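You operate a simulated robot arm through the tools that you are given. There is no shell and no other tool.

You run a simulated robot arm. Do the job below in one go: nothing can be reset, and whatever is moved stays where it is left.

Task
Put things in order on the top of the parts bench. At the end: the yellow seal from the top of the parts bench stands where the green wiping pad stood; the green grease pump stands where the yellow seal stood; the clear jar (marked "LAYER PELLET") from the top of the parts bench is in the purple bin (tub); the green wiping pad stands where the clear jar stood; whatever was shut is shut again. Leave all else as you found it, and nothing knocked over. Set down upright: jar.
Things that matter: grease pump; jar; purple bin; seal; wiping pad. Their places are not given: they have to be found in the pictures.

The check looks at the end state, three seconds after you hand in, the way a careful person would. Anything else that was tipped, shoved, dropped, spilled or broken makes it a failure. Lids that push on must go on centred and level and be pressed home; caps that screw on are set level and turned clockwise until they are tight.

Robot
A 6-joint arm with a two-finger parallel gripper, fixed in place. Base frame: the origin is at the foot of the arm, x ahead of it, y to its left, z up; the work surface is at about z = 80.9. Lengths are in cm, angles in degrees, forces in N, time in s.
With the tool pointing down near the work surface it reaches from about 34 to 76 cm from the base axis. Its first joint turns from -66.0 to 66.0 degrees. Payload 2.45 kg.
The TCP is the grasp point between the finger pads, 2.4 cm short of the fingertips. In the tool frame z runs along the fingers and y along their closing line. Largest opening 6.8 cm; finger width 1.7, thickness 1; the body of the gripper, 4 by 7 cm, starts 4.1 cm behind the TCP.
Orientation is that of the tool frame in the base frame, as a unit quaternion [w, x, y, z]. With the fingers straight down and closing along the base's y, the tool's x points along the base's -x, its y along +y and its z along -z.

Tools
- The arm moves only by the tool send_rows. Its argument "commands" is a list of rows, each an object of numbers (a shift or turn left out is 0, a gripper value left out holds the last): "rx", "ry", "rz": the turn, a rotation vector about the base's x, y, z in degrees; "dx", "dy", "dz": the shift along the base's x, y, z in m; "grip": the finger opening in m, from 0 to 0.068. In form: [{"rx": .., "ry": .., "rz": .., "dx": .., "dy": .., "dz": .., "grip": ..}, ...]. A call has 1 to 20 rows; each row shifts and turns the commanded pose from where the row before left it. Rows are played at 5 a second. More than 5 cm and 8.6 degrees between two rows, or a gripper value outside its range, and nothing of the call is played. A pose out of reach is approached as far as the arm can. The call stops where the force on the tool passes 40 N (or 10 N more than at its start, if that is more) or the arm is blocked; 0.2 s more then pass. The fingers move at their own pace (about 10.8 cm/s each) and stop on an object; they squeeze with about 31 N. The grip force told is the motor's: it shows also when the fingers shut on nothing. Time passes only in rows, and 0.2 s behind the last, so rows that do not move let the fingers close. It gives the time, the measured TCP pose, the force on the tool (base axes), the opening and the grip force at its end, in the units of the frame above (readings bear some noise), with the torque about the TCP (base axes, N m) and any sound that the robot's microphone picked up.
- Cameras (640 x 400 px; columns grow to the right, rows downward): "scene" is fixed at [17.6, 42.75, 145.07]; the picture's right is [-0.61, -0.79, 0.00], its down [-0.53, 0.41, -0.74] and it looks along [0.59, -0.46, -0.67] (base axes); focal length 375 px, centre (320, 200). "wrist" rides on the gripper at [8.4, 1.1, -7.5] in the tool frame; the picture's right is [-0.13, 0.99, 0.00], its down [-0.60, -0.08, -0.79] and it looks along [-0.79, -0.10, 0.61] (tool axes); focal length 251 px, centre (320, 200).
- get_image(camera): a new picture of that camera. The clock stands still meanwhile.
- measure_at(camera, pixels): there is no depth. For up to 12 entries [column, row, z] of the newest picture of that camera ("zoom" is the newest enlarged one), the place [x, y] in the base frame at which the ray of that pixel passes the height z, good to about 0.3 cm. The clock stands still meanwhile.
- close_up(camera, box): a new picture of the part [left, top, right, bottom] of that camera's present view, enlarged. The clock stands still meanwhile.
- finish_job(): hands the job in; it is judged then, once.

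Leave the gripper open and the arm clear of the work at the hand-in unless told otherwise.

The tools are called after "Request:" by a JSON object that holds its "op" and its "data". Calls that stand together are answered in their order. send_rows: Moves the arm, as the interface text tells. Its arguments: {"type":"object","properties":{"commands":{"type":"array","items":{"type":"object","properties":{"rx":{"type":"number"},"ry":{"type":"number"},"rz":{"type":"number"},"dx":{"type":"number"},"dy":{"type":"number"},"dz":{"type":"number"},"grip":{"type":"number"}}}}},"required":["commands"]} The other tools are called the same way: get_image (camera) takes a picture; measure_at (camera, pixels) gives the place at which the rays of pixels pass given heights; close_up (camera, box) takes an enlarged picture of a part of a camera's view; finish_job () hands the job in.

At the start:

```text
time: 0.0
eef_pos: [39.95, 14.29, 112.52]
tool_rot: [-0.001, 0.0, 1.0, -0.001]
ft_force: [-0.7, 0.3, -0.1]
moment: [0.02, -0.01, 0.01]
opening: 6.81
grip_force: 0.1
```

scene: 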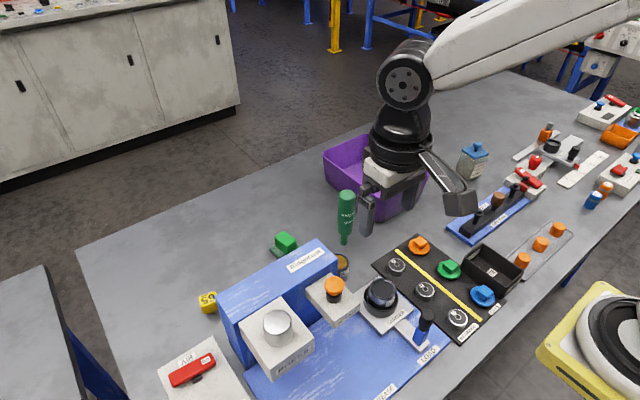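
wrist: 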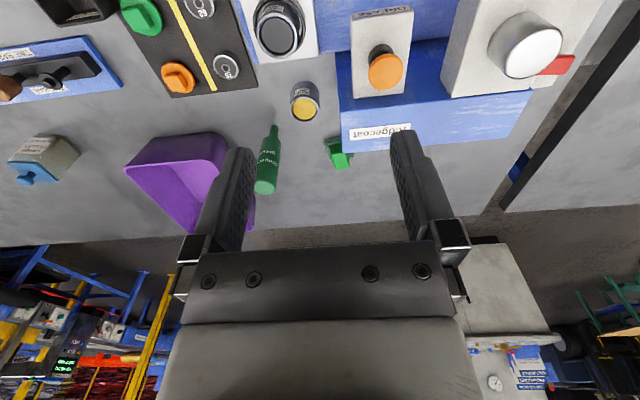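

I see the bench with a green bottle, a green block, a yellow item, a purple tub, a jar with a blue lid, and various fixtures. I'll take enlarged views to identify the objects.

Request:
{"op": "close_up", "data": {"camera": "scene", "box": [180, 180, 380, 320]}}

Request:
{"op": "close_up", "data": {"camera": "scene", "box": [420, 80, 640, 240]}}

Request:
{"op": "close_up", "data": {"camera": "wrist", "box": [230, 60, 390, 200]}}

Request:
{"op": "close_up", "data": {"camera": "wrist", "box": [0, 60, 260, 240]}}

```text
2.86 times, centred on (280, 250) of scene
```

zoom: 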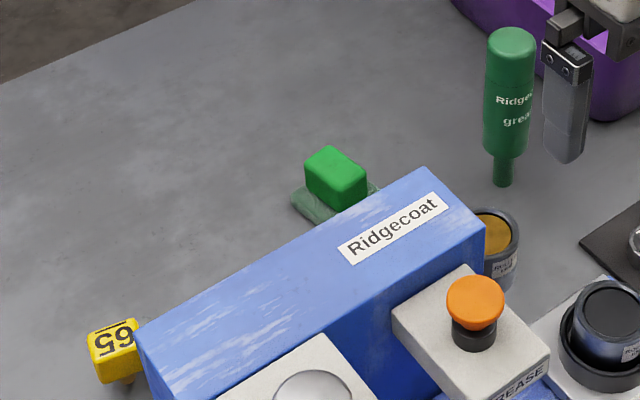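

```text
2.50 times, centred on (530, 160) of scene
```

zoom: 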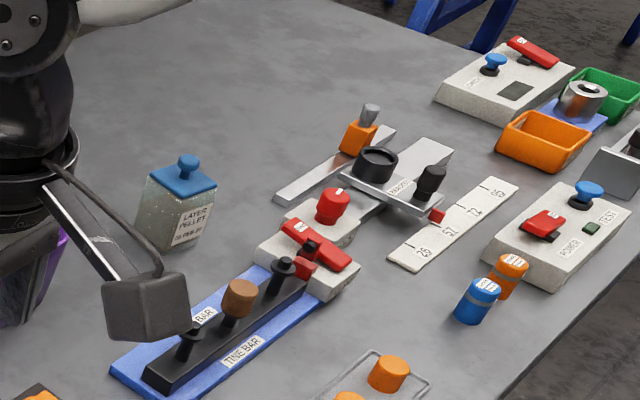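

```text
2.86 times, centred on (310, 130) of wrist
```

zoom: 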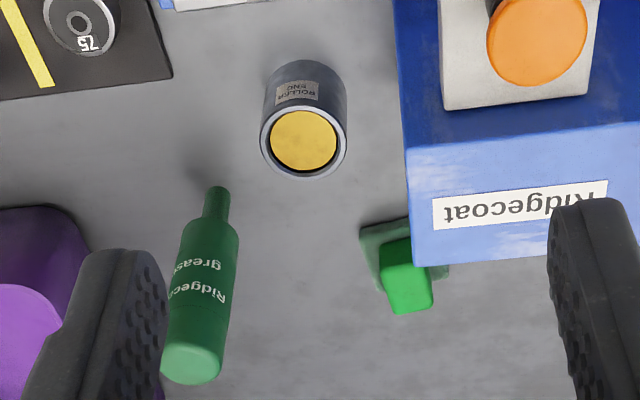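

```text
2.22 times, centred on (130, 150) of wrist
```

zoom: 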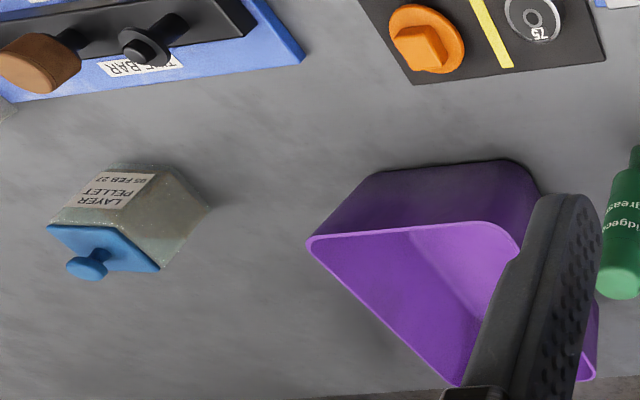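

I'll look closer at the yellow item, the green bottle, and the rest of the bench.

Request:
{"op": "close_up", "data": {"camera": "scene", "box": [190, 275, 250, 325]}}

Request:
{"op": "close_up", "data": {"camera": "scene", "box": [320, 180, 380, 280]}}

Request:
{"op": "close_up", "data": {"camera": "scene", "box": [150, 240, 450, 400]}}

Request:
{"op": "close_up", "data": {"camera": "scene", "box": [360, 180, 600, 350]}}

Request:
{"op": "close_up", "data": {"camera": "scene", "box": [310, 110, 510, 250]}}

Request:
{"op": "close_up", "data": {"camera": "scene", "box": [260, 225, 310, 265]}}

```text
8.00 times, centred on (220, 300) of scene
```

zoom: 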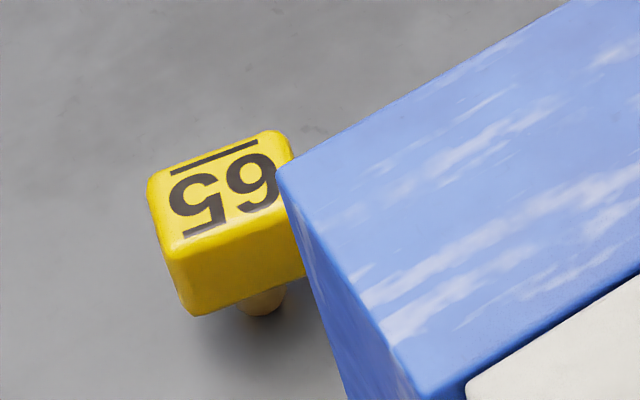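

```text
4.00 times, centred on (350, 230) of scene
```

zoom: 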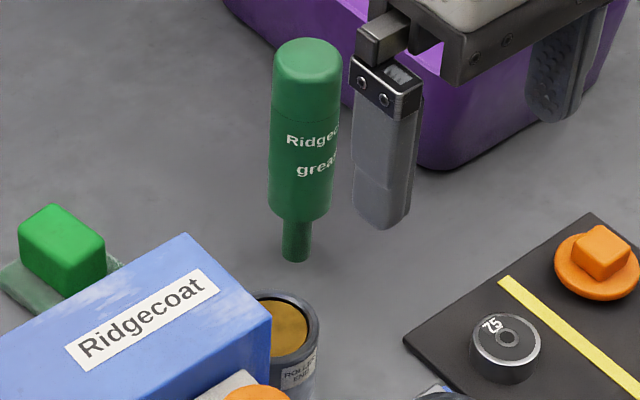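

```text
2.13 times, centred on (300, 320) of scene
```

zoom: 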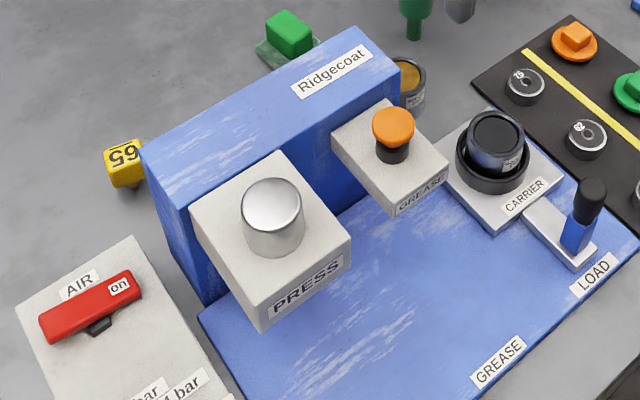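

```text
2.35 times, centred on (480, 265) of scene
```

zoom: 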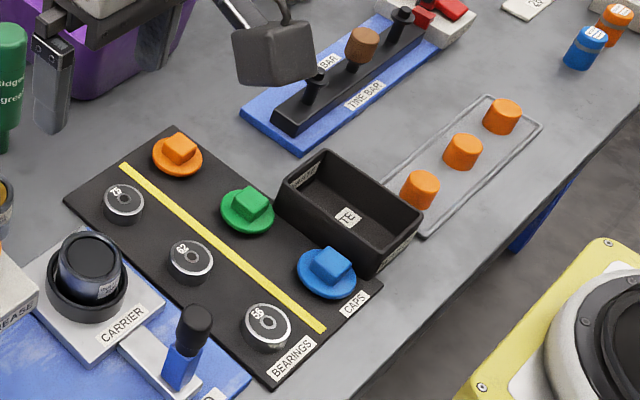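

```text
2.86 times, centred on (410, 180) of scene
```

zoom: 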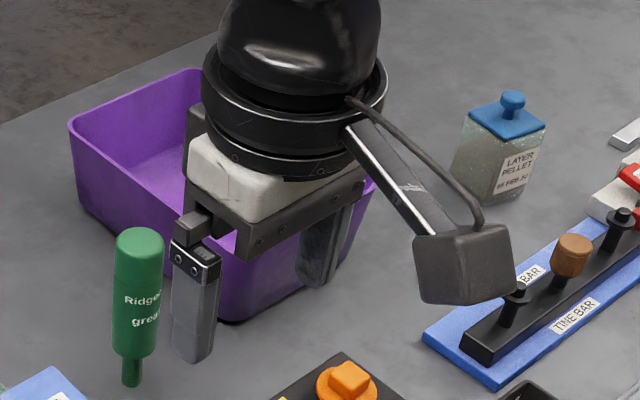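

```text
10.00 times, centred on (285, 245) of scene
```

zoom: 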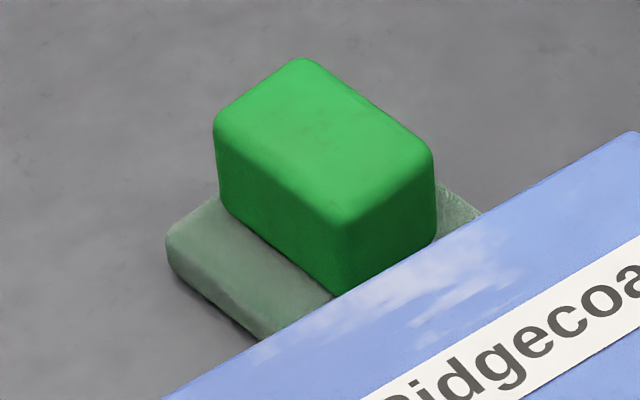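

I now identify: green grease pump (bottle on its thin nozzle, base about px 344,244), green wiping pad (block on a pale pad, about 285,245), yellow seal "65" (about 210,305), jar "LAYER PELLET" with blue lid (about 473,165), purple bin behind the gripper. I'll measure approximate places at table height.

Request:
{"op": "measure_at", "data": {"camera": "scene", "pixels": [[213, 313.5, 80.9], [207.8, 298.7, 85], [343.7, 244, 80.9], [347, 193, 95], [471, 180, 80.9], [458, 172, 80.9], [482, 177, 80.9], [285, 252, 80.9], [279, 258, 80.9], [270, 249, 80.9], [325, 190, 80.9], [385, 222, 80.9]]}}

Request:
{"op": "measure_at", "data": {"camera": "wrist", "pixels": [[275, 122, 80.9], [255, 190, 95], [330, 140, 80.9], [60, 150, 80.9], [150, 180, 80.9], [305, 100, 80.9]]}}

```text
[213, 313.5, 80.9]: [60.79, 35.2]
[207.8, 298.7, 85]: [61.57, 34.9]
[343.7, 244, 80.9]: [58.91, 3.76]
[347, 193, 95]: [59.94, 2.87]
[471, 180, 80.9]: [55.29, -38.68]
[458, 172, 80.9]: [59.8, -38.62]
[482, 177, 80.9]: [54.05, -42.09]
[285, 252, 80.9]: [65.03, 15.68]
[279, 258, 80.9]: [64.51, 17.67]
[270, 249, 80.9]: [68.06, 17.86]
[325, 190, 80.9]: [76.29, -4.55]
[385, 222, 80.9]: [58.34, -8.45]
```

```text
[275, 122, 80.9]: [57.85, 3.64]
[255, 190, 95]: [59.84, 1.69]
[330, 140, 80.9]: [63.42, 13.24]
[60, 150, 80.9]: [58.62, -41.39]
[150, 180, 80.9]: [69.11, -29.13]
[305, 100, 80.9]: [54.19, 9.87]
```

I'll move the arm to the left (+y) at the same height to see the seal in the wrist camera and uncover the bin for the scene camera.

Request:
{"op": "send_rows", "data": {"commands": [{"dy": 0.045, "grip": 0.068}, {"dy": 0.045}, {"dy": 0.045}, {"dy": 0.045}, {"dy": 0.02}]}}

Request:
{"op": "get_image", "data": {"camera": "wrist"}}

Request:
{"op": "get_image", "data": {"camera": "scene"}}

```text
time: 1.2
eef_pos: [39.86, 34.49, 112.46]
tool_rot: [0.0, 0.0, 1.0, 0.0]
ft_force: [0.3, 0.6, 0.4]
moment: [-0.01, -0.01, 0.03]
opening: 6.81
grip_force: 0.0
```

```text
taken
```

wrist: 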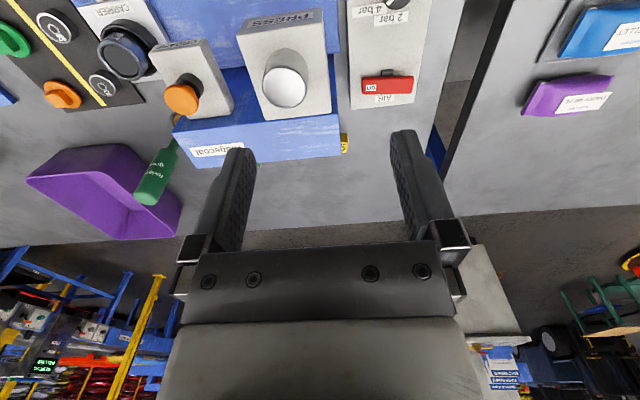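

```text
taken
```

scene: 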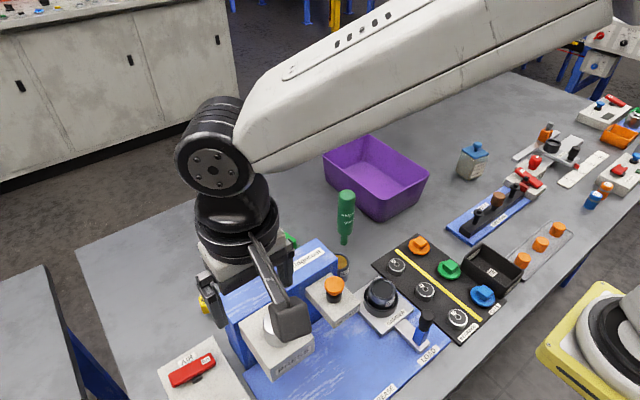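

I'll zoom on the bin in the scene view and on the purple/blue things on the side bench in the wrist view.

Request:
{"op": "close_up", "data": {"camera": "scene", "box": [310, 120, 500, 240]}}

Request:
{"op": "close_up", "data": {"camera": "wrist", "box": [480, 0, 640, 140]}}

Request:
{"op": "close_up", "data": {"camera": "wrist", "box": [0, 100, 240, 260]}}

Request:
{"op": "close_up", "data": {"camera": "wrist", "box": [300, 100, 400, 180]}}

```text
3.33 times, centred on (405, 180) of scene
```

zoom: 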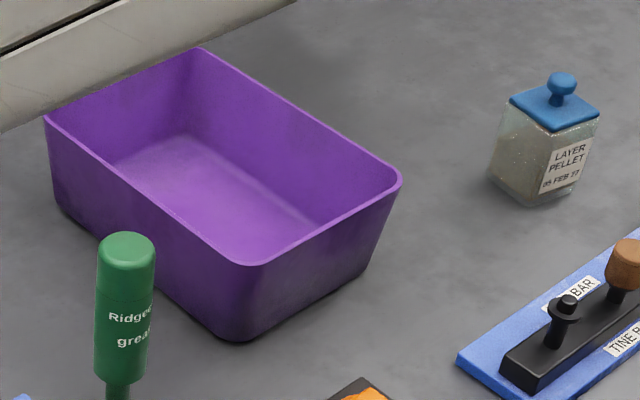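

```text
2.86 times, centred on (560, 70) of wrist
```

zoom: 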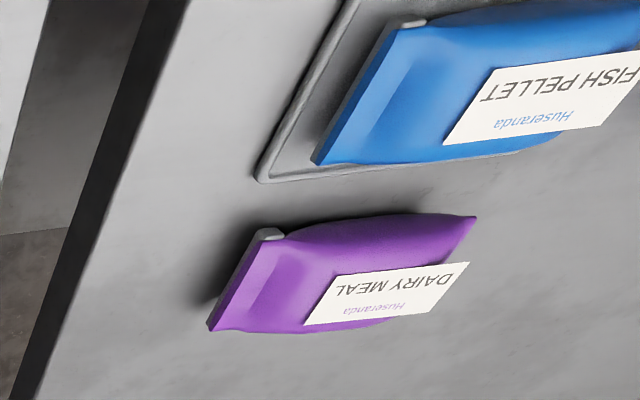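

```text
2.50 times, centred on (120, 180) of wrist
```

zoom: 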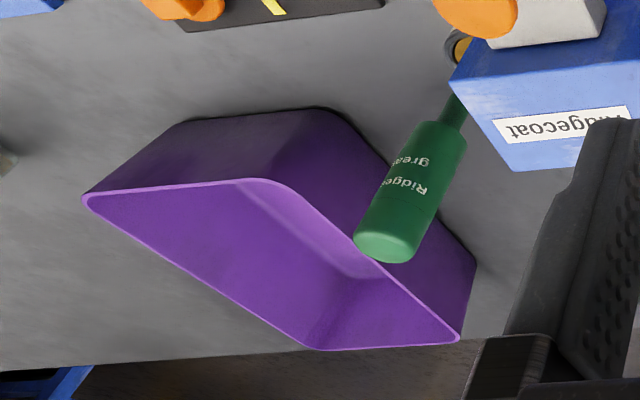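

```text
5.00 times, centred on (350, 140) of wrist
```

zoom: 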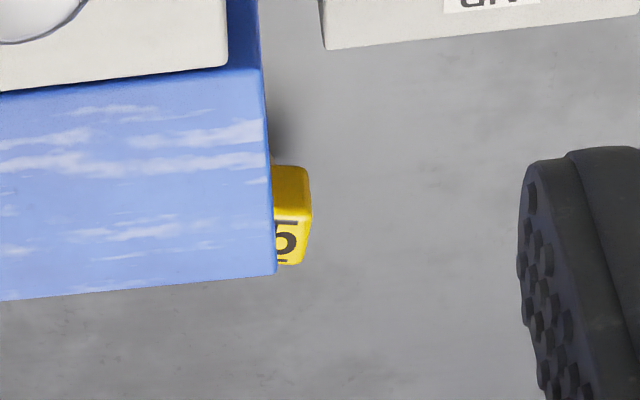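

The bin is an empty open tub. Now I'll work out the size of the blue "Ridgecoat" wall near the seal and pad by measuring its top corners from both cameras at several heights.

Request:
{"op": "measure_at", "data": {"camera": "scene", "pixels": [[218, 294, 90], [218, 294, 93], [218, 294, 96], [318, 240, 90], [318, 240, 93], [318, 240, 96]]}}

Request:
{"op": "measure_at", "data": {"camera": "wrist", "pixels": [[341.4, 154.6, 90], [341.4, 154.6, 93], [341.4, 154.6, 96], [197, 168, 90], [197, 168, 93], [197, 168, 96], [355, 152, 84], [348, 133, 84]]}}

```text
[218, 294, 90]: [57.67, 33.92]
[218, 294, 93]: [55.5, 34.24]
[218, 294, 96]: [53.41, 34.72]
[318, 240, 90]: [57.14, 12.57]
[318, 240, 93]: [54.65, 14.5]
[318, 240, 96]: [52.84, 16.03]
```

```text
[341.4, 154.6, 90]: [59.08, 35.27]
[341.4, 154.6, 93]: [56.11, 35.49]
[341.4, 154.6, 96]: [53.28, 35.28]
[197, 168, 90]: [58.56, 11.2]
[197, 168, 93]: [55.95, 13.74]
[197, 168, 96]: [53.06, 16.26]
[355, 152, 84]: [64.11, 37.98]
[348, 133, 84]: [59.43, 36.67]
```

The wall top is at about z = 95.5, with its far face at x ≈ 53.5 and y from about 16 to 35. The seal and pad stand beyond it. Next I measure the bin rim and the jar from both views.

Request:
{"op": "measure_at", "data": {"camera": "scene", "pixels": [[322.4, 155.4, 90], [367.5, 135, 90], [429.6, 175.5, 90], [381, 199.5, 90], [322.4, 155.4, 93], [367.5, 135, 93], [429.6, 175.5, 93], [381, 199.5, 93], [377, 222, 80.9]]}}

Request:
{"op": "measure_at", "data": {"camera": "wrist", "pixels": [[26, 180, 90], [98, 172, 90], [176, 236, 90], [116, 239, 90], [26, 180, 93], [98, 172, 93], [176, 236, 93], [116, 239, 93]]}}

```text
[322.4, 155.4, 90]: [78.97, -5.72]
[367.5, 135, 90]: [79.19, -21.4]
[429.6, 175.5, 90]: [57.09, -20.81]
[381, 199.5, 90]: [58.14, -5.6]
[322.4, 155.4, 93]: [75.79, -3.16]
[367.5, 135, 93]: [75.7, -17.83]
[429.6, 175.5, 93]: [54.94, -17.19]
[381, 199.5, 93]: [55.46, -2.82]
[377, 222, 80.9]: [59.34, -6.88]
```

```text
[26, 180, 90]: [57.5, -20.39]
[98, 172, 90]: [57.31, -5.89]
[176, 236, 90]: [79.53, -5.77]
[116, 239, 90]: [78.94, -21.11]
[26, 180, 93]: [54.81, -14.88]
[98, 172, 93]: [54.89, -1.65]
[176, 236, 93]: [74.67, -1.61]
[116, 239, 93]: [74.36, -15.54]
```

The bin rim is at z ≈ 90, x 57.5–79, y −21 to −5.7 (aligned with the axes). Now I'll look at the gripper's camera housing in the scene view to know how low it hangs.

Request:
{"op": "close_up", "data": {"camera": "scene", "box": [170, 170, 350, 350]}}

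Request:
{"op": "close_up", "data": {"camera": "scene", "box": [445, 130, 505, 190]}}

```text
2.22 times, centred on (260, 260) of scene
```

zoom: 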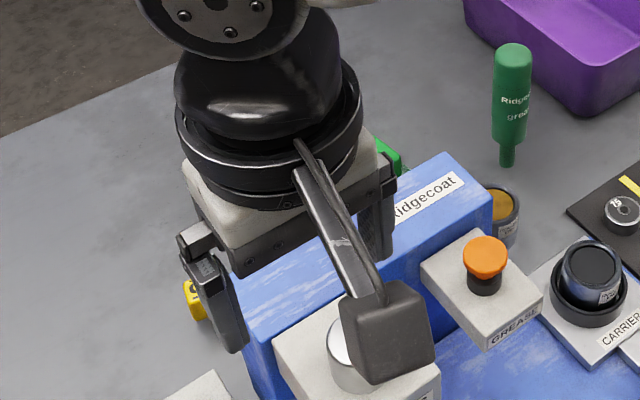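

```text
6.67 times, centred on (475, 160) of scene
```

zoom: 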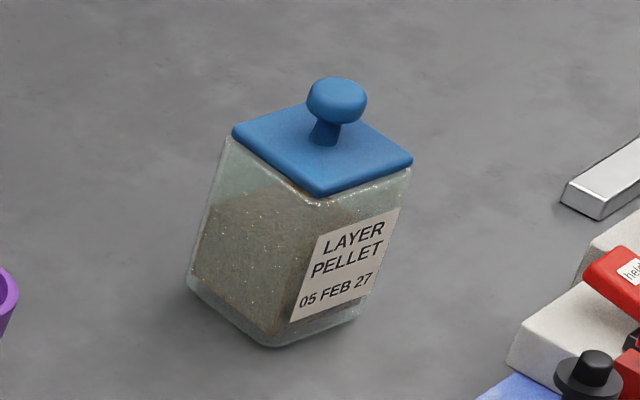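

I measure jar corners: base corners at table height, and lid corners at several trial heights.

Request:
{"op": "measure_at", "data": {"camera": "scene", "pixels": [[455.5, 172, 80.9], [468.3, 181.7, 80.9], [480.2, 178, 80.9], [462.3, 149.5, 88], [475, 159.3, 88], [489, 154, 88], [473.5, 145, 88], [462.3, 149.5, 90], [475, 159.3, 90], [489, 154, 90], [473.5, 145, 90], [477.7, 144.3, 92]]}}

```text
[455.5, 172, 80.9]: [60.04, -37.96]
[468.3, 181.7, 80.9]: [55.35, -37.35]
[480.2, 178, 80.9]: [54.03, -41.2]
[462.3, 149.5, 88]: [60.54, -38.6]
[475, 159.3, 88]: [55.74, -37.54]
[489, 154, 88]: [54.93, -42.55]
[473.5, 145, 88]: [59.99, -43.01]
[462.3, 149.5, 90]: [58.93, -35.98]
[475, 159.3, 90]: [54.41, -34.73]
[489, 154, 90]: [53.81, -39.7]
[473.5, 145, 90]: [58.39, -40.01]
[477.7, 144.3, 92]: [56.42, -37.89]
```

The jar appears about 5 cm square, rotated by about −10°, centre near (57.6, −40.3), lid top z ≈ 88 and knob top ≈ 90. I'll move the arm high across to the jar side to look at it closely with the wrist camera.

Request:
{"op": "send_rows", "data": {"commands": [{"dy": -0.047}, {"dy": -0.047}, {"dy": -0.047}, {"dy": -0.047}, {"dy": -0.047}, {"dy": -0.047}, {"dy": -0.047}, {"dy": -0.047}, {"dy": -0.047}, {"dy": -0.047}, {"dy": -0.047}, {"dy": -0.047}, {"dy": -0.047}, {"dy": -0.047}, {"dy": -0.047}, {"dy": -0.04}, {"dx": 0.02, "dz": -0.04}, {"dx": 0.02, "dz": -0.04}, {"dx": 0.02, "dz": -0.04}]}}

Request:
{"op": "get_image", "data": {"camera": "wrist"}}

Request:
{"op": "get_image", "data": {"camera": "scene"}}

```text
time: 5.2
eef_pos: [46.09, -40.03, 100.51]
tool_rot: [0.0, -0.001, 1.0, 0.0]
ft_force: [0.0, 0.1, 0.0]
moment: [-0.02, -0.01, -0.01]
opening: 6.78
grip_force: 0.0
```

```text
taken
```

wrist: 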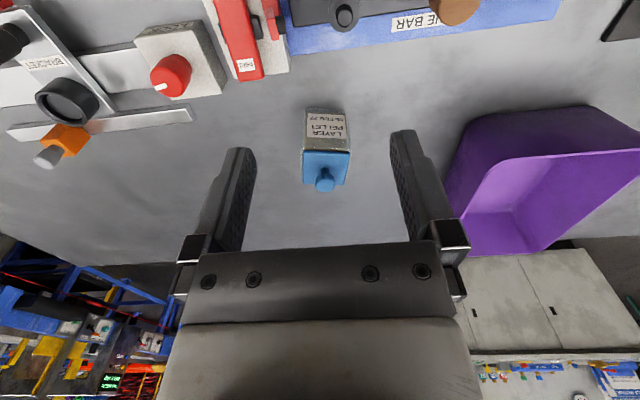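

```text
taken
```

scene: 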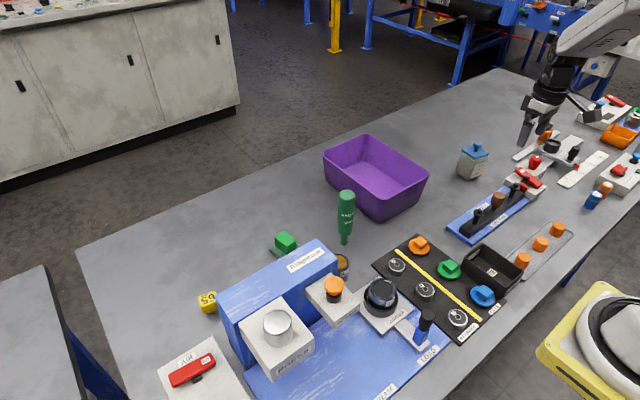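

The jar is at px (325,145) in the wrist view. I'll enlarge it to judge the lid and body widths.

Request:
{"op": "close_up", "data": {"camera": "wrist", "box": [285, 90, 365, 210]}}

Request:
{"op": "close_up", "data": {"camera": "scene", "box": [440, 130, 510, 190]}}

```text
3.33 times, centred on (325, 150) of wrist
```

zoom: 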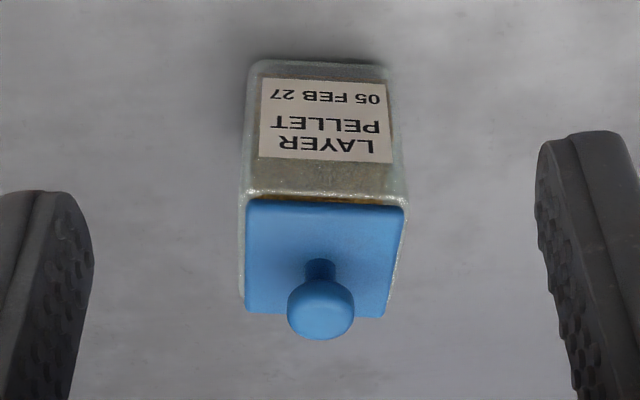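

```text
6.67 times, centred on (475, 160) of scene
```

zoom: 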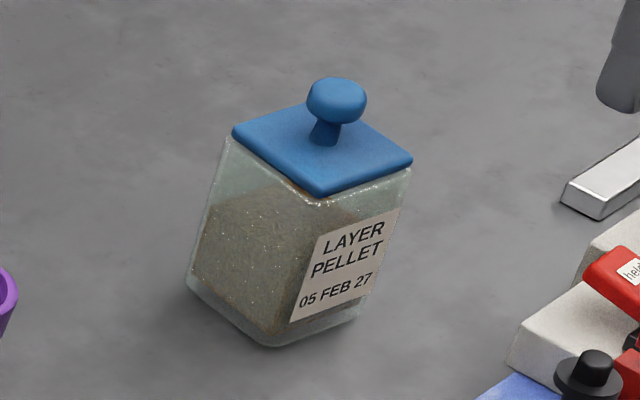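

The glass body is as wide as or slightly wider than the lid, so a straight-down grip on the body's upper part is OK. Now I measure the lid corners in the newest views.

Request:
{"op": "measure_at", "data": {"camera": "wrist", "pixels": [[303.1, 150, 88], [351.1, 151.5, 88], [303.1, 183.6, 88], [344.5, 185.4, 88], [303.1, 150, 87], [351.1, 151.5, 87], [303.1, 183.6, 87], [344.5, 185.4, 87], [325, 182, 90], [302.5, 109.5, 80.9], [341.5, 109.5, 80.9]]}}

Request:
{"op": "measure_at", "data": {"camera": "zoom", "pixels": [[235, 130, 87], [320, 190, 87], [413, 160, 87], [310, 100, 87], [235, 130, 88], [320, 190, 88], [413, 160, 88], [310, 100, 88], [338, 100, 90], [190, 283, 80.9], [275, 345, 80.9], [357, 322, 80.9]]}}

```text
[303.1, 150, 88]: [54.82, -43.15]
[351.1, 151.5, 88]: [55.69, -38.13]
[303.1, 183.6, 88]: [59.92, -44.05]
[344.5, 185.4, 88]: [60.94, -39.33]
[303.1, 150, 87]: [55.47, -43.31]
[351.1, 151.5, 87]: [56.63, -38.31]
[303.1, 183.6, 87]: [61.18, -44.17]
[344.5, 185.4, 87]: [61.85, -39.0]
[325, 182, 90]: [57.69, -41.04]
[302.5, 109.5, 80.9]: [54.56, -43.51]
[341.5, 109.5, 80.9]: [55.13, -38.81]
```

```text
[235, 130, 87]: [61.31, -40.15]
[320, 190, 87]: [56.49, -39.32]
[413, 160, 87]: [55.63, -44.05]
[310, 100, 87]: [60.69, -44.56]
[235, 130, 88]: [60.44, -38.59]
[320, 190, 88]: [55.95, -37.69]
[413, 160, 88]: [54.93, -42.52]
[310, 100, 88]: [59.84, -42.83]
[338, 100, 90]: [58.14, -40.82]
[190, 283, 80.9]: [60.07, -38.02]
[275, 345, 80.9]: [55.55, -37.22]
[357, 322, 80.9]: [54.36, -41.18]
```

Combined estimate: jar centre ≈ (57.7, −40.9), turned about −11°, lid top ≈ 87.7, knob top ≈ 90.3. I turn the gripper −11° and move above the jar, staying above the knob, then check alignment.

Request:
{"op": "send_rows", "data": {"commands": [{"dx": 0.04, "dy": -0.004, "rz": -5.5}, {"dx": 0.04, "dy": -0.004, "rz": -5.5}, {"dx": 0.036}, {"dz": -0.03}]}}

Request:
{"op": "get_image", "data": {"camera": "wrist"}}

Request:
{"op": "close_up", "data": {"camera": "scene", "box": [430, 60, 570, 200]}}

```text
time: 6.2
eef_pos: [57.65, -40.83, 97.55]
tool_rot: [0.0, 0.096, 0.995, 0.0]
ft_force: [0.6, 0.1, -1.0]
moment: [-0.02, 0.0, -0.03]
opening: 6.77
grip_force: 0.1
```

```text
taken
```

wrist: 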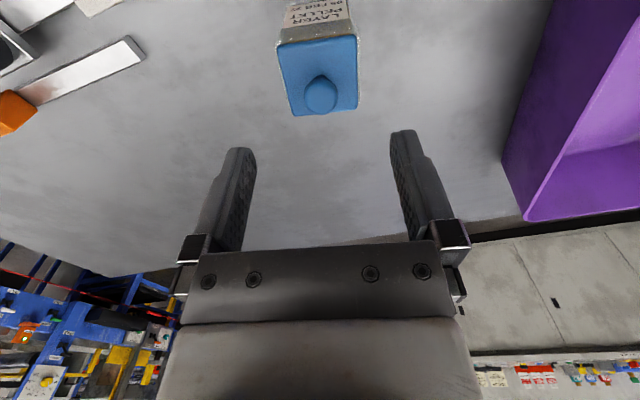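

```text
2.86 times, centred on (500, 130) of scene
```

zoom: 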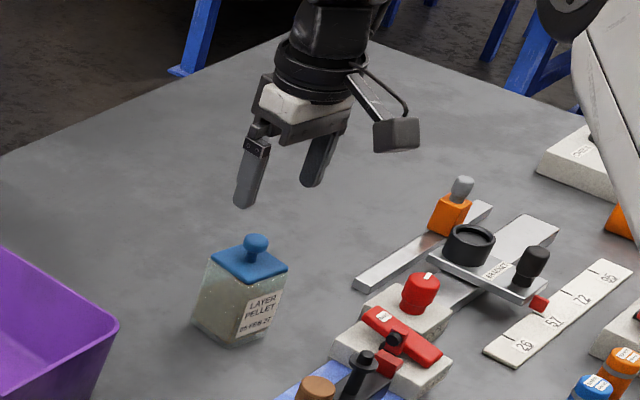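

The jar is at the top of the wrist picture (lid corners about (277,46), (358,36), (293,115), (358,108)). I measure those at lid height to verify alignment.

Request:
{"op": "close_up", "data": {"camera": "wrist", "box": [250, 0, 390, 130]}}

Request:
{"op": "measure_at", "data": {"camera": "wrist", "pixels": [[277, 46, 87.5], [358, 36, 87.5], [293, 115, 87.5], [358, 108, 87.5], [320, 95, 90]]}}

```text
3.08 times, centred on (320, 65) of wrist
```

zoom: 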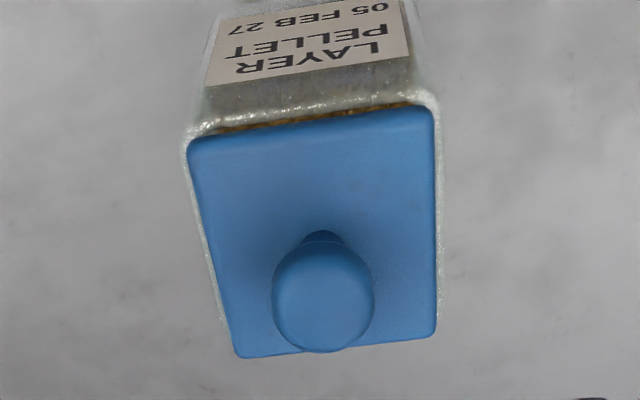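

```text
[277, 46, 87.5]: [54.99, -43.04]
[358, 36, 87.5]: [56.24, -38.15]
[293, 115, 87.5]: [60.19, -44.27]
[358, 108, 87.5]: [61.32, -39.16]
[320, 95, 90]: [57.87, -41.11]
```

Alignment refined: centre ≈ (58.0, −41.1), angle ≈ −13°. I shift slightly, turn −2°, and descend so the fingertips are just above lid height, then look again.

Request:
{"op": "send_rows", "data": {"commands": [{"dx": 0.0035, "dy": -0.0025, "rz": -2}, {"dz": -0.03}, {"dz": -0.03}, {"dz": -0.003}]}}

Request:
{"op": "get_image", "data": {"camera": "wrist"}}

Request:
{"op": "close_up", "data": {"camera": "scene", "box": [420, 90, 540, 200]}}

```text
time: 7.2
eef_pos: [58.02, -41.1, 91.23]
tool_rot: [0.0, 0.113, 0.994, 0.0]
ft_force: [0.6, 0.4, 0.4]
moment: [0.03, 0.01, 0.0]
opening: 6.79
grip_force: 0.1
```

```text
taken
```

wrist: 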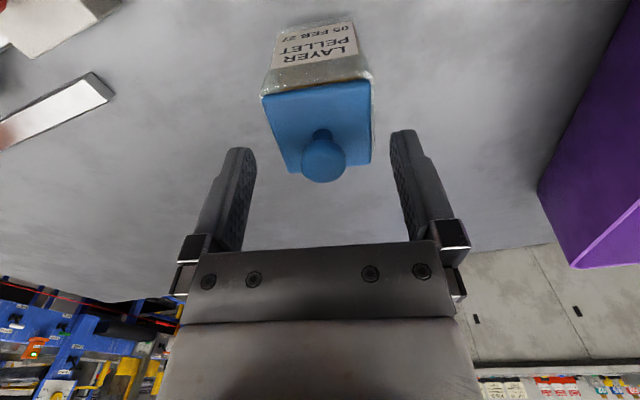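

```text
3.64 times, centred on (480, 145) of scene
```

zoom: 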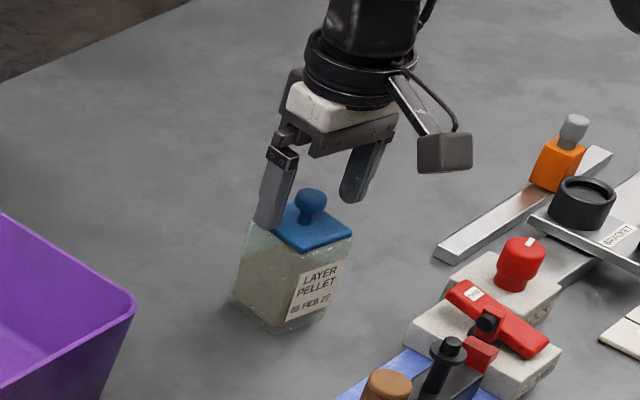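

The knob (px 323,160) is centred between the fingertips (about px 250 and 395). I check once more with measured lid corners, then go down.

Request:
{"op": "measure_at", "data": {"camera": "wrist", "pixels": [[263, 95, 87.6], [370, 81, 87.6], [289, 172, 87.6], [372, 163, 87.6], [322, 155, 90]]}}

Request:
{"op": "send_rows", "data": {"commands": [{"dz": -0.015}, {"dz": -0.015}, {"dz": -0.012}, {"dz": -0.004}]}}

```text
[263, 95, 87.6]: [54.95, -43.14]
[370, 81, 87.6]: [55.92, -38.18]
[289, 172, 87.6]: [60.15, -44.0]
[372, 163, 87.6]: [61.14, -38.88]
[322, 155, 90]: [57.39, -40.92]
```

```text
time: 8.2
eef_pos: [57.97, -41.15, 86.58]
tool_rot: [0.001, 0.113, 0.994, 0.0]
ft_force: [-0.7, -0.5, -0.2]
moment: [-0.01, 0.03, -0.03]
opening: 6.82
grip_force: 0.0
```

No contact while descending. I take a look before closing.

Request:
{"op": "get_image", "data": {"camera": "wrist"}}

Request:
{"op": "close_up", "data": {"camera": "scene", "box": [430, 110, 520, 200]}}

```text
taken
```

wrist: 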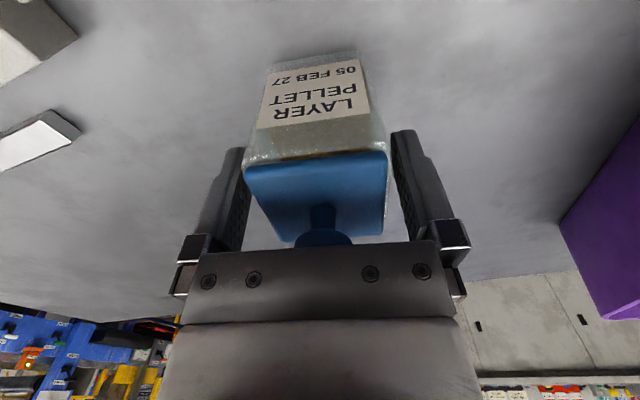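

```text
4.44 times, centred on (475, 155) of scene
```

zoom: 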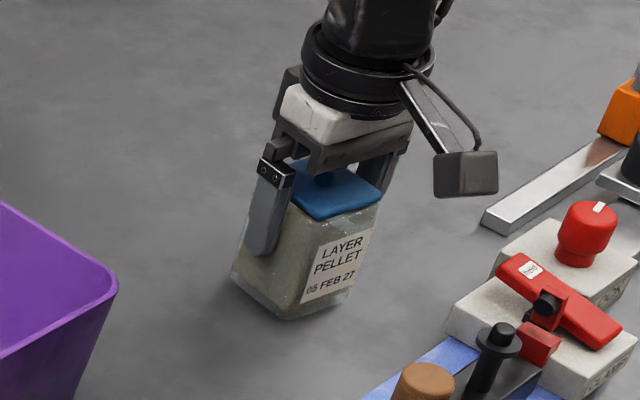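

The fingers straddle the jar. I close on it and wait.

Request:
{"op": "send_rows", "data": {"commands": [{"grip": 0.04}, {}, {}, {}]}}

```text
time: 9.2
eef_pos: [57.9, -41.12, 86.61]
tool_rot: [0.0, 0.113, 0.994, 0.0]
ft_force: [1.0, 0.2, 0.1]
moment: [-0.06, -0.05, 0.05]
opening: 5.58
grip_force: 31.6
```

Gripped with 5.58 cm opening. Jar's original place ≈ (57.95, −41.1). I lift slightly and check the load.

Request:
{"op": "send_rows", "data": {"commands": [{"dz": 0.01}, {"dz": 0.02}, {"dz": 0.03}, {}]}}

Request:
{"op": "close_up", "data": {"camera": "scene", "box": [420, 90, 540, 200]}}

```text
time: 10.2
eef_pos: [57.87, -41.06, 92.75]
tool_rot: [0.0, 0.112, 0.994, 0.0]
ft_force: [-0.2, 0.0, -3.0]
moment: [0.0, 0.03, 0.01]
opening: 5.56
grip_force: 31.0
```

```text
3.64 times, centred on (480, 145) of scene
```

zoom: 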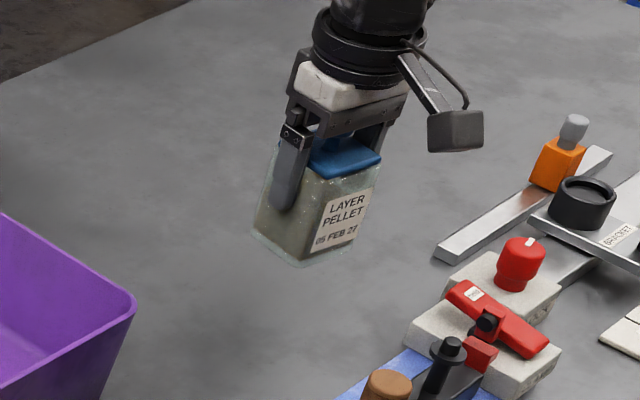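

The jar is lifted (≈3 N). I raise it well above the bin rim, then carry it to the bin centre (67.5, −13.3), turning back square with the bin.

Request:
{"op": "send_rows", "data": {"commands": [{"dz": 0.045}, {"dz": 0.045}, {"dx": 0.0137, "dy": 0.0397, "rz": 3}, {"dx": 0.0137, "dy": 0.0397, "rz": 4}, {"dx": 0.0137, "dy": 0.0397, "rz": 4}, {"dx": 0.0137, "dy": 0.0397, "rz": 2}, {"dx": 0.0137, "dy": 0.0397}, {"dx": 0.0137, "dy": 0.0397}, {"dx": 0.0137, "dy": 0.0397}, {}]}}

Request:
{"op": "get_image", "data": {"camera": "wrist"}}

Request:
{"op": "get_image", "data": {"camera": "scene"}}

```text
time: 12.4
eef_pos: [67.36, -13.27, 101.55]
tool_rot: [-0.001, 0.0, 1.0, 0.0]
ft_force: [0.2, -0.1, -2.2]
moment: [-0.02, -0.01, -0.01]
opening: 5.58
grip_force: 30.9
```

```text
taken
```

wrist: 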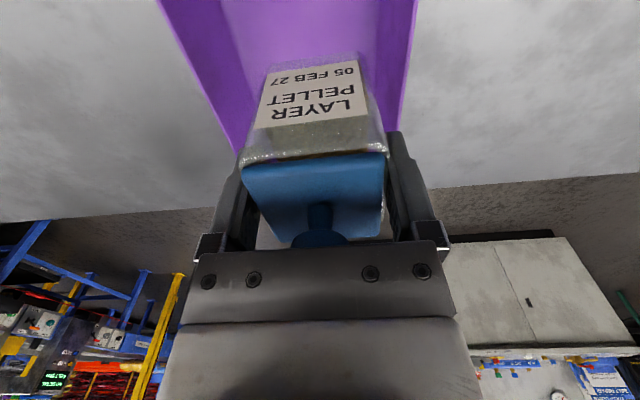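

```text
taken
```

scene: 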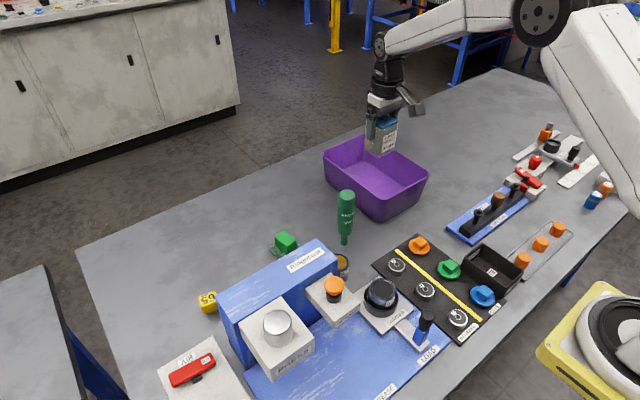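

Jar is above the bin. I lower it to about 1–1.5 cm above the expected floor contact.

Request:
{"op": "send_rows", "data": {"commands": [{"dz": -0.04}, {"dz": -0.04}, {"dz": -0.03}, {"dz": -0.015}, {"dz": -0.008}, {}]}}

Request:
{"op": "close_up", "data": {"camera": "scene", "box": [310, 60, 450, 230]}}

Request:
{"op": "get_image", "data": {"camera": "wrist"}}

```text
time: 13.8
eef_pos: [67.48, -13.38, 88.33]
tool_rot: [0.0, -0.001, 1.0, 0.0]
ft_force: [0.9, -0.4, -2.4]
moment: [0.0, -0.02, 0.0]
opening: 5.55
grip_force: 30.8
```

```text
2.35 times, centred on (380, 145) of scene
```

zoom: 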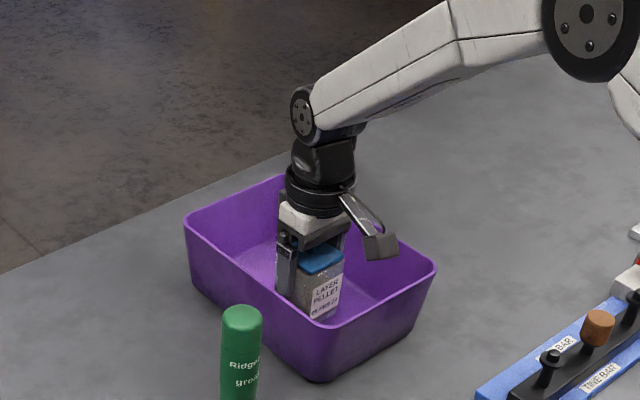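

```text
taken
```

wrist: 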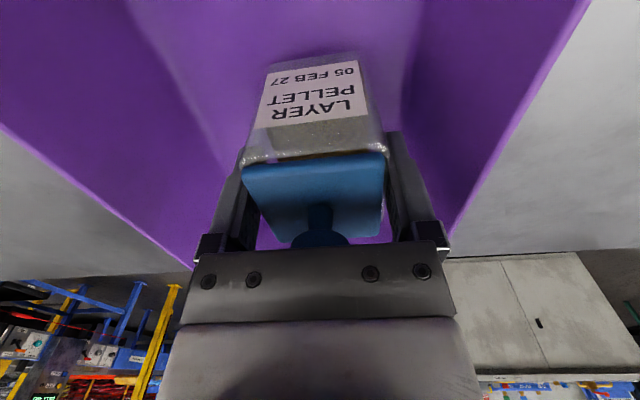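

All clear inside the bin. I lower in small steps until the floor takes the load.

Request:
{"op": "send_rows", "data": {"commands": [{"dz": -0.003}, {"dz": -0.002}, {"dz": -0.002}, {}]}}

```text
time: 14.8
eef_pos: [67.53, -13.39, 87.59]
tool_rot: [0.0, 0.0, 1.0, 0.0]
ft_force: [-0.7, -0.4, -1.7]
moment: [0.0, 0.02, -0.02]
opening: 5.58
grip_force: 30.9
```

Request:
{"op": "send_rows", "data": {"commands": [{"dz": -0.002}, {"dz": -0.001}, {}]}}

```text
time: 15.6
eef_pos: [67.54, -13.41, 87.27]
tool_rot: [0.0, 0.0, 1.0, 0.0]
ft_force: [-0.2, 0.2, -1.0]
moment: [0.01, 0.0, -0.01]
opening: 5.57
grip_force: 31.4
```

Force is still roughly the jar's weight (slightly less). I continue by 1 mm steps.

Request:
{"op": "send_rows", "data": {"commands": [{"dz": -0.001}, {}, {}]}}

Request:
{"op": "send_rows", "data": {"commands": [{"dz": -0.001}, {}, {}]}}

```text
time: 16.4
eef_pos: [67.53, -13.36, 87.09]
tool_rot: [0.0, 0.0, 1.0, 0.0]
ft_force: [0.3, 0.5, -2.4]
moment: [-0.01, 0.01, -0.01]
opening: 5.55
grip_force: 30.9
```

```text
time: 17.2
eef_pos: [67.48, -13.34, 87.06]
tool_rot: [0.0, 0.0, 1.0, 0.0]
ft_force: [-0.2, 0.7, -2.5]
moment: [0.01, 0.02, 0.03]
opening: 5.57
grip_force: 31.3
```

Request:
{"op": "send_rows", "data": {"commands": [{"dz": -0.001}, {}, {}]}}

Request:
{"op": "send_rows", "data": {"commands": [{"dz": -0.001}, {}, {}]}}

```text
time: 18.0
eef_pos: [67.57, -13.4, 86.93]
tool_rot: [0.0, -0.001, 1.0, 0.0]
ft_force: [0.3, 1.0, -1.5]
moment: [-0.03, 0.04, -0.02]
opening: 5.57
grip_force: 31.5
```

```text
time: 18.8
eef_pos: [67.52, -13.44, 87.06]
tool_rot: [0.0, 0.001, 1.0, 0.0]
ft_force: [-2.4, -0.7, 10.3]
moment: [0.03, 0.43, 0.04]
opening: 5.57
grip_force: 31.1
```

Contact at TCP z ≈ 87.0 (upward 10 N). The jar is on the bin floor; I open the fingers and raise straight up.

Request:
{"op": "send_rows", "data": {"commands": [{"dz": 0.0005}, {"grip": 0.068}, {}, {}, {"dz": 0.02}, {"dz": 0.04}, {"dz": 0.045}]}}

Request:
{"op": "get_image", "data": {"camera": "wrist"}}

Request:
{"op": "close_up", "data": {"camera": "scene", "box": [310, 60, 450, 230]}}

```text
time: 20.4
eef_pos: [67.48, -13.32, 97.53]
tool_rot: [-0.002, 0.001, 1.0, 0.0]
ft_force: [0.4, -0.2, 1.6]
moment: [-0.02, 0.0, 0.02]
opening: 6.81
grip_force: 0.1
```

```text
taken
```

wrist: 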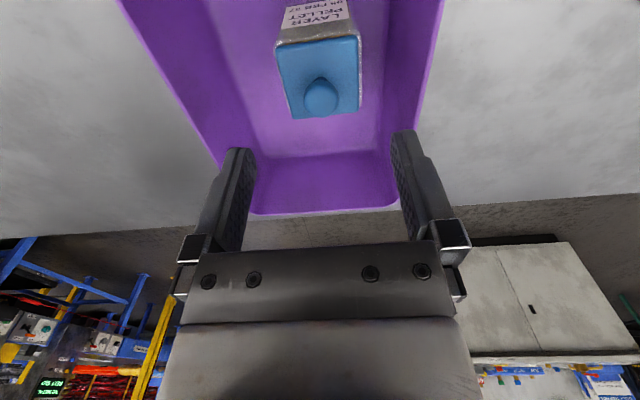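

```text
2.35 times, centred on (380, 145) of scene
```

zoom: 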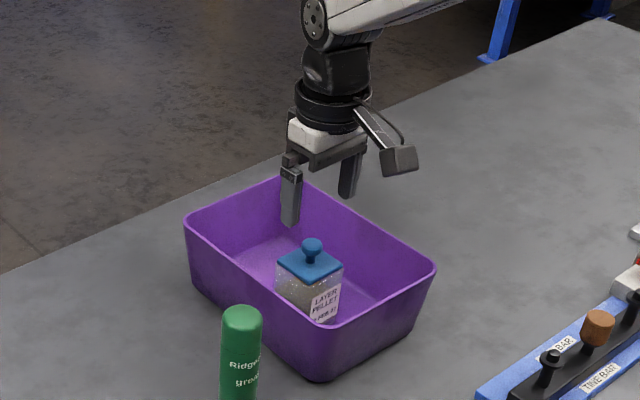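

The jar stands upright in the bin with lid on. Next the wiping pad: I rise and move to look at it from above the wall.

Request:
{"op": "send_rows", "data": {"commands": [{"dz": 0.04}, {"dz": 0.04}, {"dx": -0.02, "dy": 0.045}, {"dx": -0.02, "dy": 0.045}, {"dx": -0.02, "dy": 0.045}, {"dx": -0.02, "dy": 0.045}, {"dx": -0.02, "dy": 0.045}, {"dx": -0.02, "dy": 0.045}, {}]}}

Request:
{"op": "get_image", "data": {"camera": "wrist"}}

Request:
{"op": "get_image", "data": {"camera": "scene"}}

```text
time: 22.4
eef_pos: [55.4, 13.47, 105.46]
tool_rot: [0.001, 0.0, 1.0, 0.0]
ft_force: [0.1, 0.7, 0.4]
moment: [0.02, 0.0, -0.03]
opening: 6.8
grip_force: 0.1
```

```text
taken
```

wrist: 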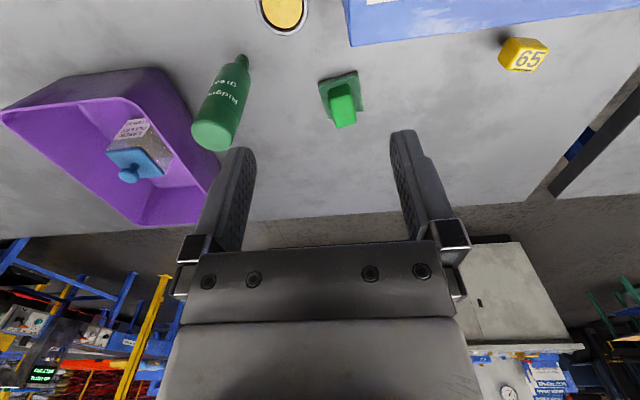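

```text
taken
```

scene: 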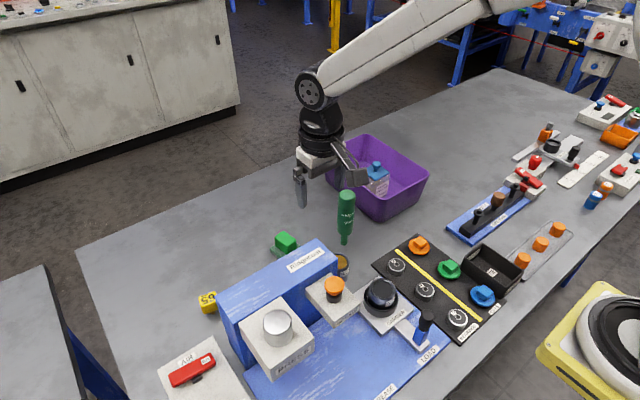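

Now pad, seal and pump are all visible in the wrist view. I'll enlarge each.

Request:
{"op": "close_up", "data": {"camera": "wrist", "box": [310, 60, 380, 135]}}

Request:
{"op": "close_up", "data": {"camera": "wrist", "box": [480, 20, 570, 90]}}

Request:
{"op": "close_up", "data": {"camera": "wrist", "box": [180, 40, 270, 160]}}

```text
5.33 times, centred on (345, 98) of wrist
```

zoom: 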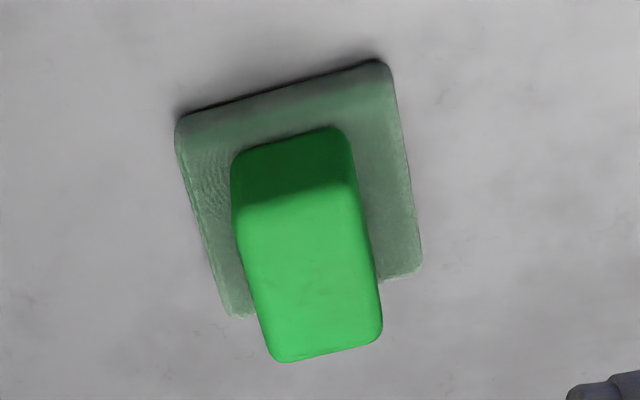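

```text
5.71 times, centred on (525, 55) of wrist
```

zoom: 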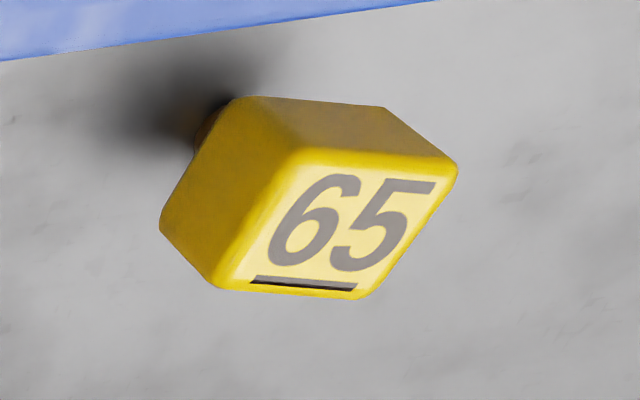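

```text
3.33 times, centred on (225, 100) of wrist
```

zoom: 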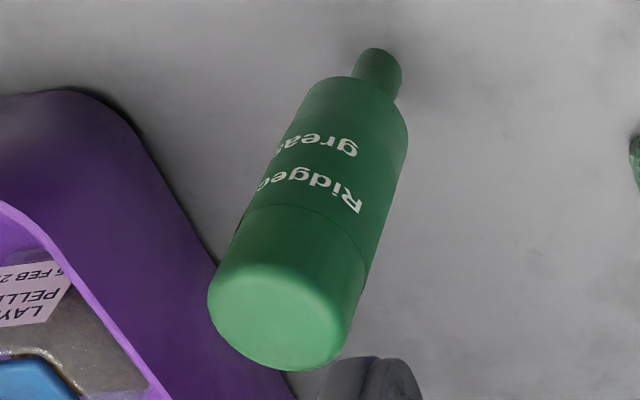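

I measure pad corners, handle top corners, seal top corners, and pump ends at trial heights.

Request:
{"op": "measure_at", "data": {"camera": "wrist", "pixels": [[318.4, 82.6, 81.5], [357.2, 72.1, 81.5], [363.8, 111.5, 81.5], [328.5, 119.6, 81.5], [329.1, 100.8, 84.5], [351.6, 94.2, 84.5], [356.6, 123.3, 84.5], [337.5, 128.4, 84.5], [329.1, 100.8, 86], [351.6, 94.2, 86], [356.6, 123.3, 86], [337.5, 128.4, 86]]}}

Request:
{"op": "measure_at", "data": {"camera": "wrist", "pixels": [[521.5, 46.2, 85], [548.6, 48.9, 85], [532.9, 71.6, 85], [507.5, 69.9, 85], [521.5, 46.2, 87], [548.6, 48.9, 87], [532.9, 71.6, 87], [507.5, 69.9, 87], [242.1, 57.4, 80.9], [213, 133, 95], [213, 133, 97]]}}

Request:
{"op": "measure_at", "data": {"camera": "scene", "pixels": [[282.5, 231.5, 84.5], [298, 241.5, 84.5], [287.5, 252.5, 84.5], [274.5, 239, 84.5], [282.5, 231.5, 86], [298, 241.5, 86], [287.5, 252.5, 86], [274.5, 239, 86], [269.5, 247.5, 81.5], [347, 193, 95], [347, 193, 97]]}}

```text
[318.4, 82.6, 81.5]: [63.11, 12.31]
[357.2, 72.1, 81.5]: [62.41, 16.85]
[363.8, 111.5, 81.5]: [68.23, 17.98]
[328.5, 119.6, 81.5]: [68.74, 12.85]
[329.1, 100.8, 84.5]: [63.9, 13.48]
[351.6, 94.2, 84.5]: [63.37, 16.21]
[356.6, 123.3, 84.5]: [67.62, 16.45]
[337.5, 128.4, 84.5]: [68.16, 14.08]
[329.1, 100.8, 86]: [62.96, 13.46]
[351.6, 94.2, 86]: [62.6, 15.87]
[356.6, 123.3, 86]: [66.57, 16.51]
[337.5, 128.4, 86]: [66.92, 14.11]
```

```text
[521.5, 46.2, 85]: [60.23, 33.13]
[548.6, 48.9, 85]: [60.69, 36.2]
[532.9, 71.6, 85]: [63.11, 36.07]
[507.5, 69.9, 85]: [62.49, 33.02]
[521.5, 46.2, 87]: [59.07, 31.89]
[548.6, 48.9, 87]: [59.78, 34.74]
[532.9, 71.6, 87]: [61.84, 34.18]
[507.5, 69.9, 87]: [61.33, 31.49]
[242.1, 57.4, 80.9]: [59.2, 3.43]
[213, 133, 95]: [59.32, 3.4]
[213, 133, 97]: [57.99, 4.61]
```

```text
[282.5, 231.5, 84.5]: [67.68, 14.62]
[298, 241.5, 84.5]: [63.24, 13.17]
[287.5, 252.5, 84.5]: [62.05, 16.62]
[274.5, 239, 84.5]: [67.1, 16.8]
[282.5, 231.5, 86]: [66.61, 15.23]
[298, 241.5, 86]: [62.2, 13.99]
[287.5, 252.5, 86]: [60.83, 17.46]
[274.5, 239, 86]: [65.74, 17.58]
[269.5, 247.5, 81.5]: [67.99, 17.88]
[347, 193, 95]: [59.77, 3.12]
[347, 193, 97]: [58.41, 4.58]
```

Readings: pad centre ≈ (65.7, 15.0), turned about +8°, handle top ≈ 84.3; seal top centre ≈ (61.6, 34.7), top z ≈ 85; pump axis ≈ (59.2, 3.5), top z ≈ 95. To keep the wrist camera away from the tall wall, I turn the tool by −82° (camera toward +y) while moving above the pad, staying high.

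Request:
{"op": "send_rows", "data": {"commands": [{"dx": 0.0103, "dy": 0.0015, "rz": -8.2}, {"dx": 0.0103, "dy": 0.0015, "rz": -8.2}, {"dx": 0.0103, "dy": 0.0015, "rz": -8.2}, {"dx": 0.0103, "dy": 0.0015, "rz": -8.2}, {"dx": 0.0103, "dy": 0.0015, "rz": -8.2}, {"dx": 0.0103, "dy": 0.0015, "rz": -8.2}, {"dx": 0.0103, "dy": 0.0015, "rz": -8.2}, {"dx": 0.0103, "dy": 0.0015, "rz": -8.2}, {"dx": 0.0103, "dy": 0.0015, "rz": -8.2}, {"dx": 0.0103, "dy": 0.0015, "rz": -8.2}, {"dz": -0.035}, {"dz": -0.035}, {}]}}

Request:
{"op": "get_image", "data": {"camera": "wrist"}}

Request:
{"op": "get_image", "data": {"camera": "scene"}}

```text
time: 25.2
eef_pos: [65.63, 15.12, 98.53]
tool_rot: [0.001, 0.656, 0.755, 0.0]
ft_force: [-0.7, 0.3, 0.4]
moment: [0.01, 0.04, 0.01]
opening: 6.79
grip_force: 0.0
```

```text
taken
```

wrist: 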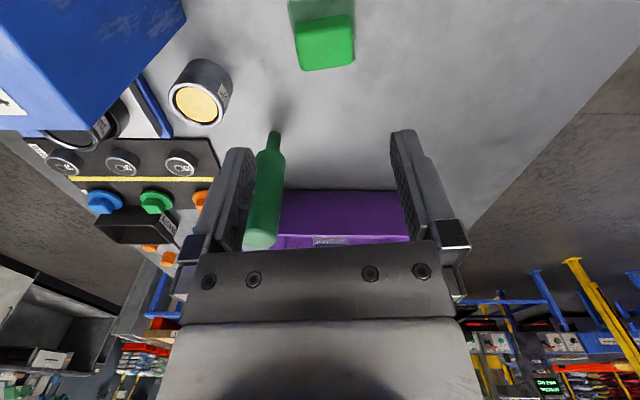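

```text
taken
```

scene: 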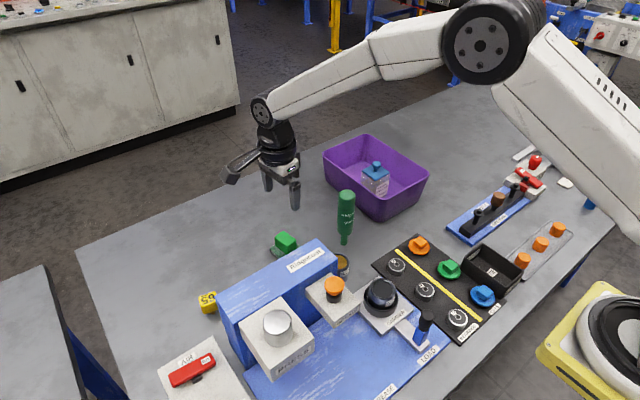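

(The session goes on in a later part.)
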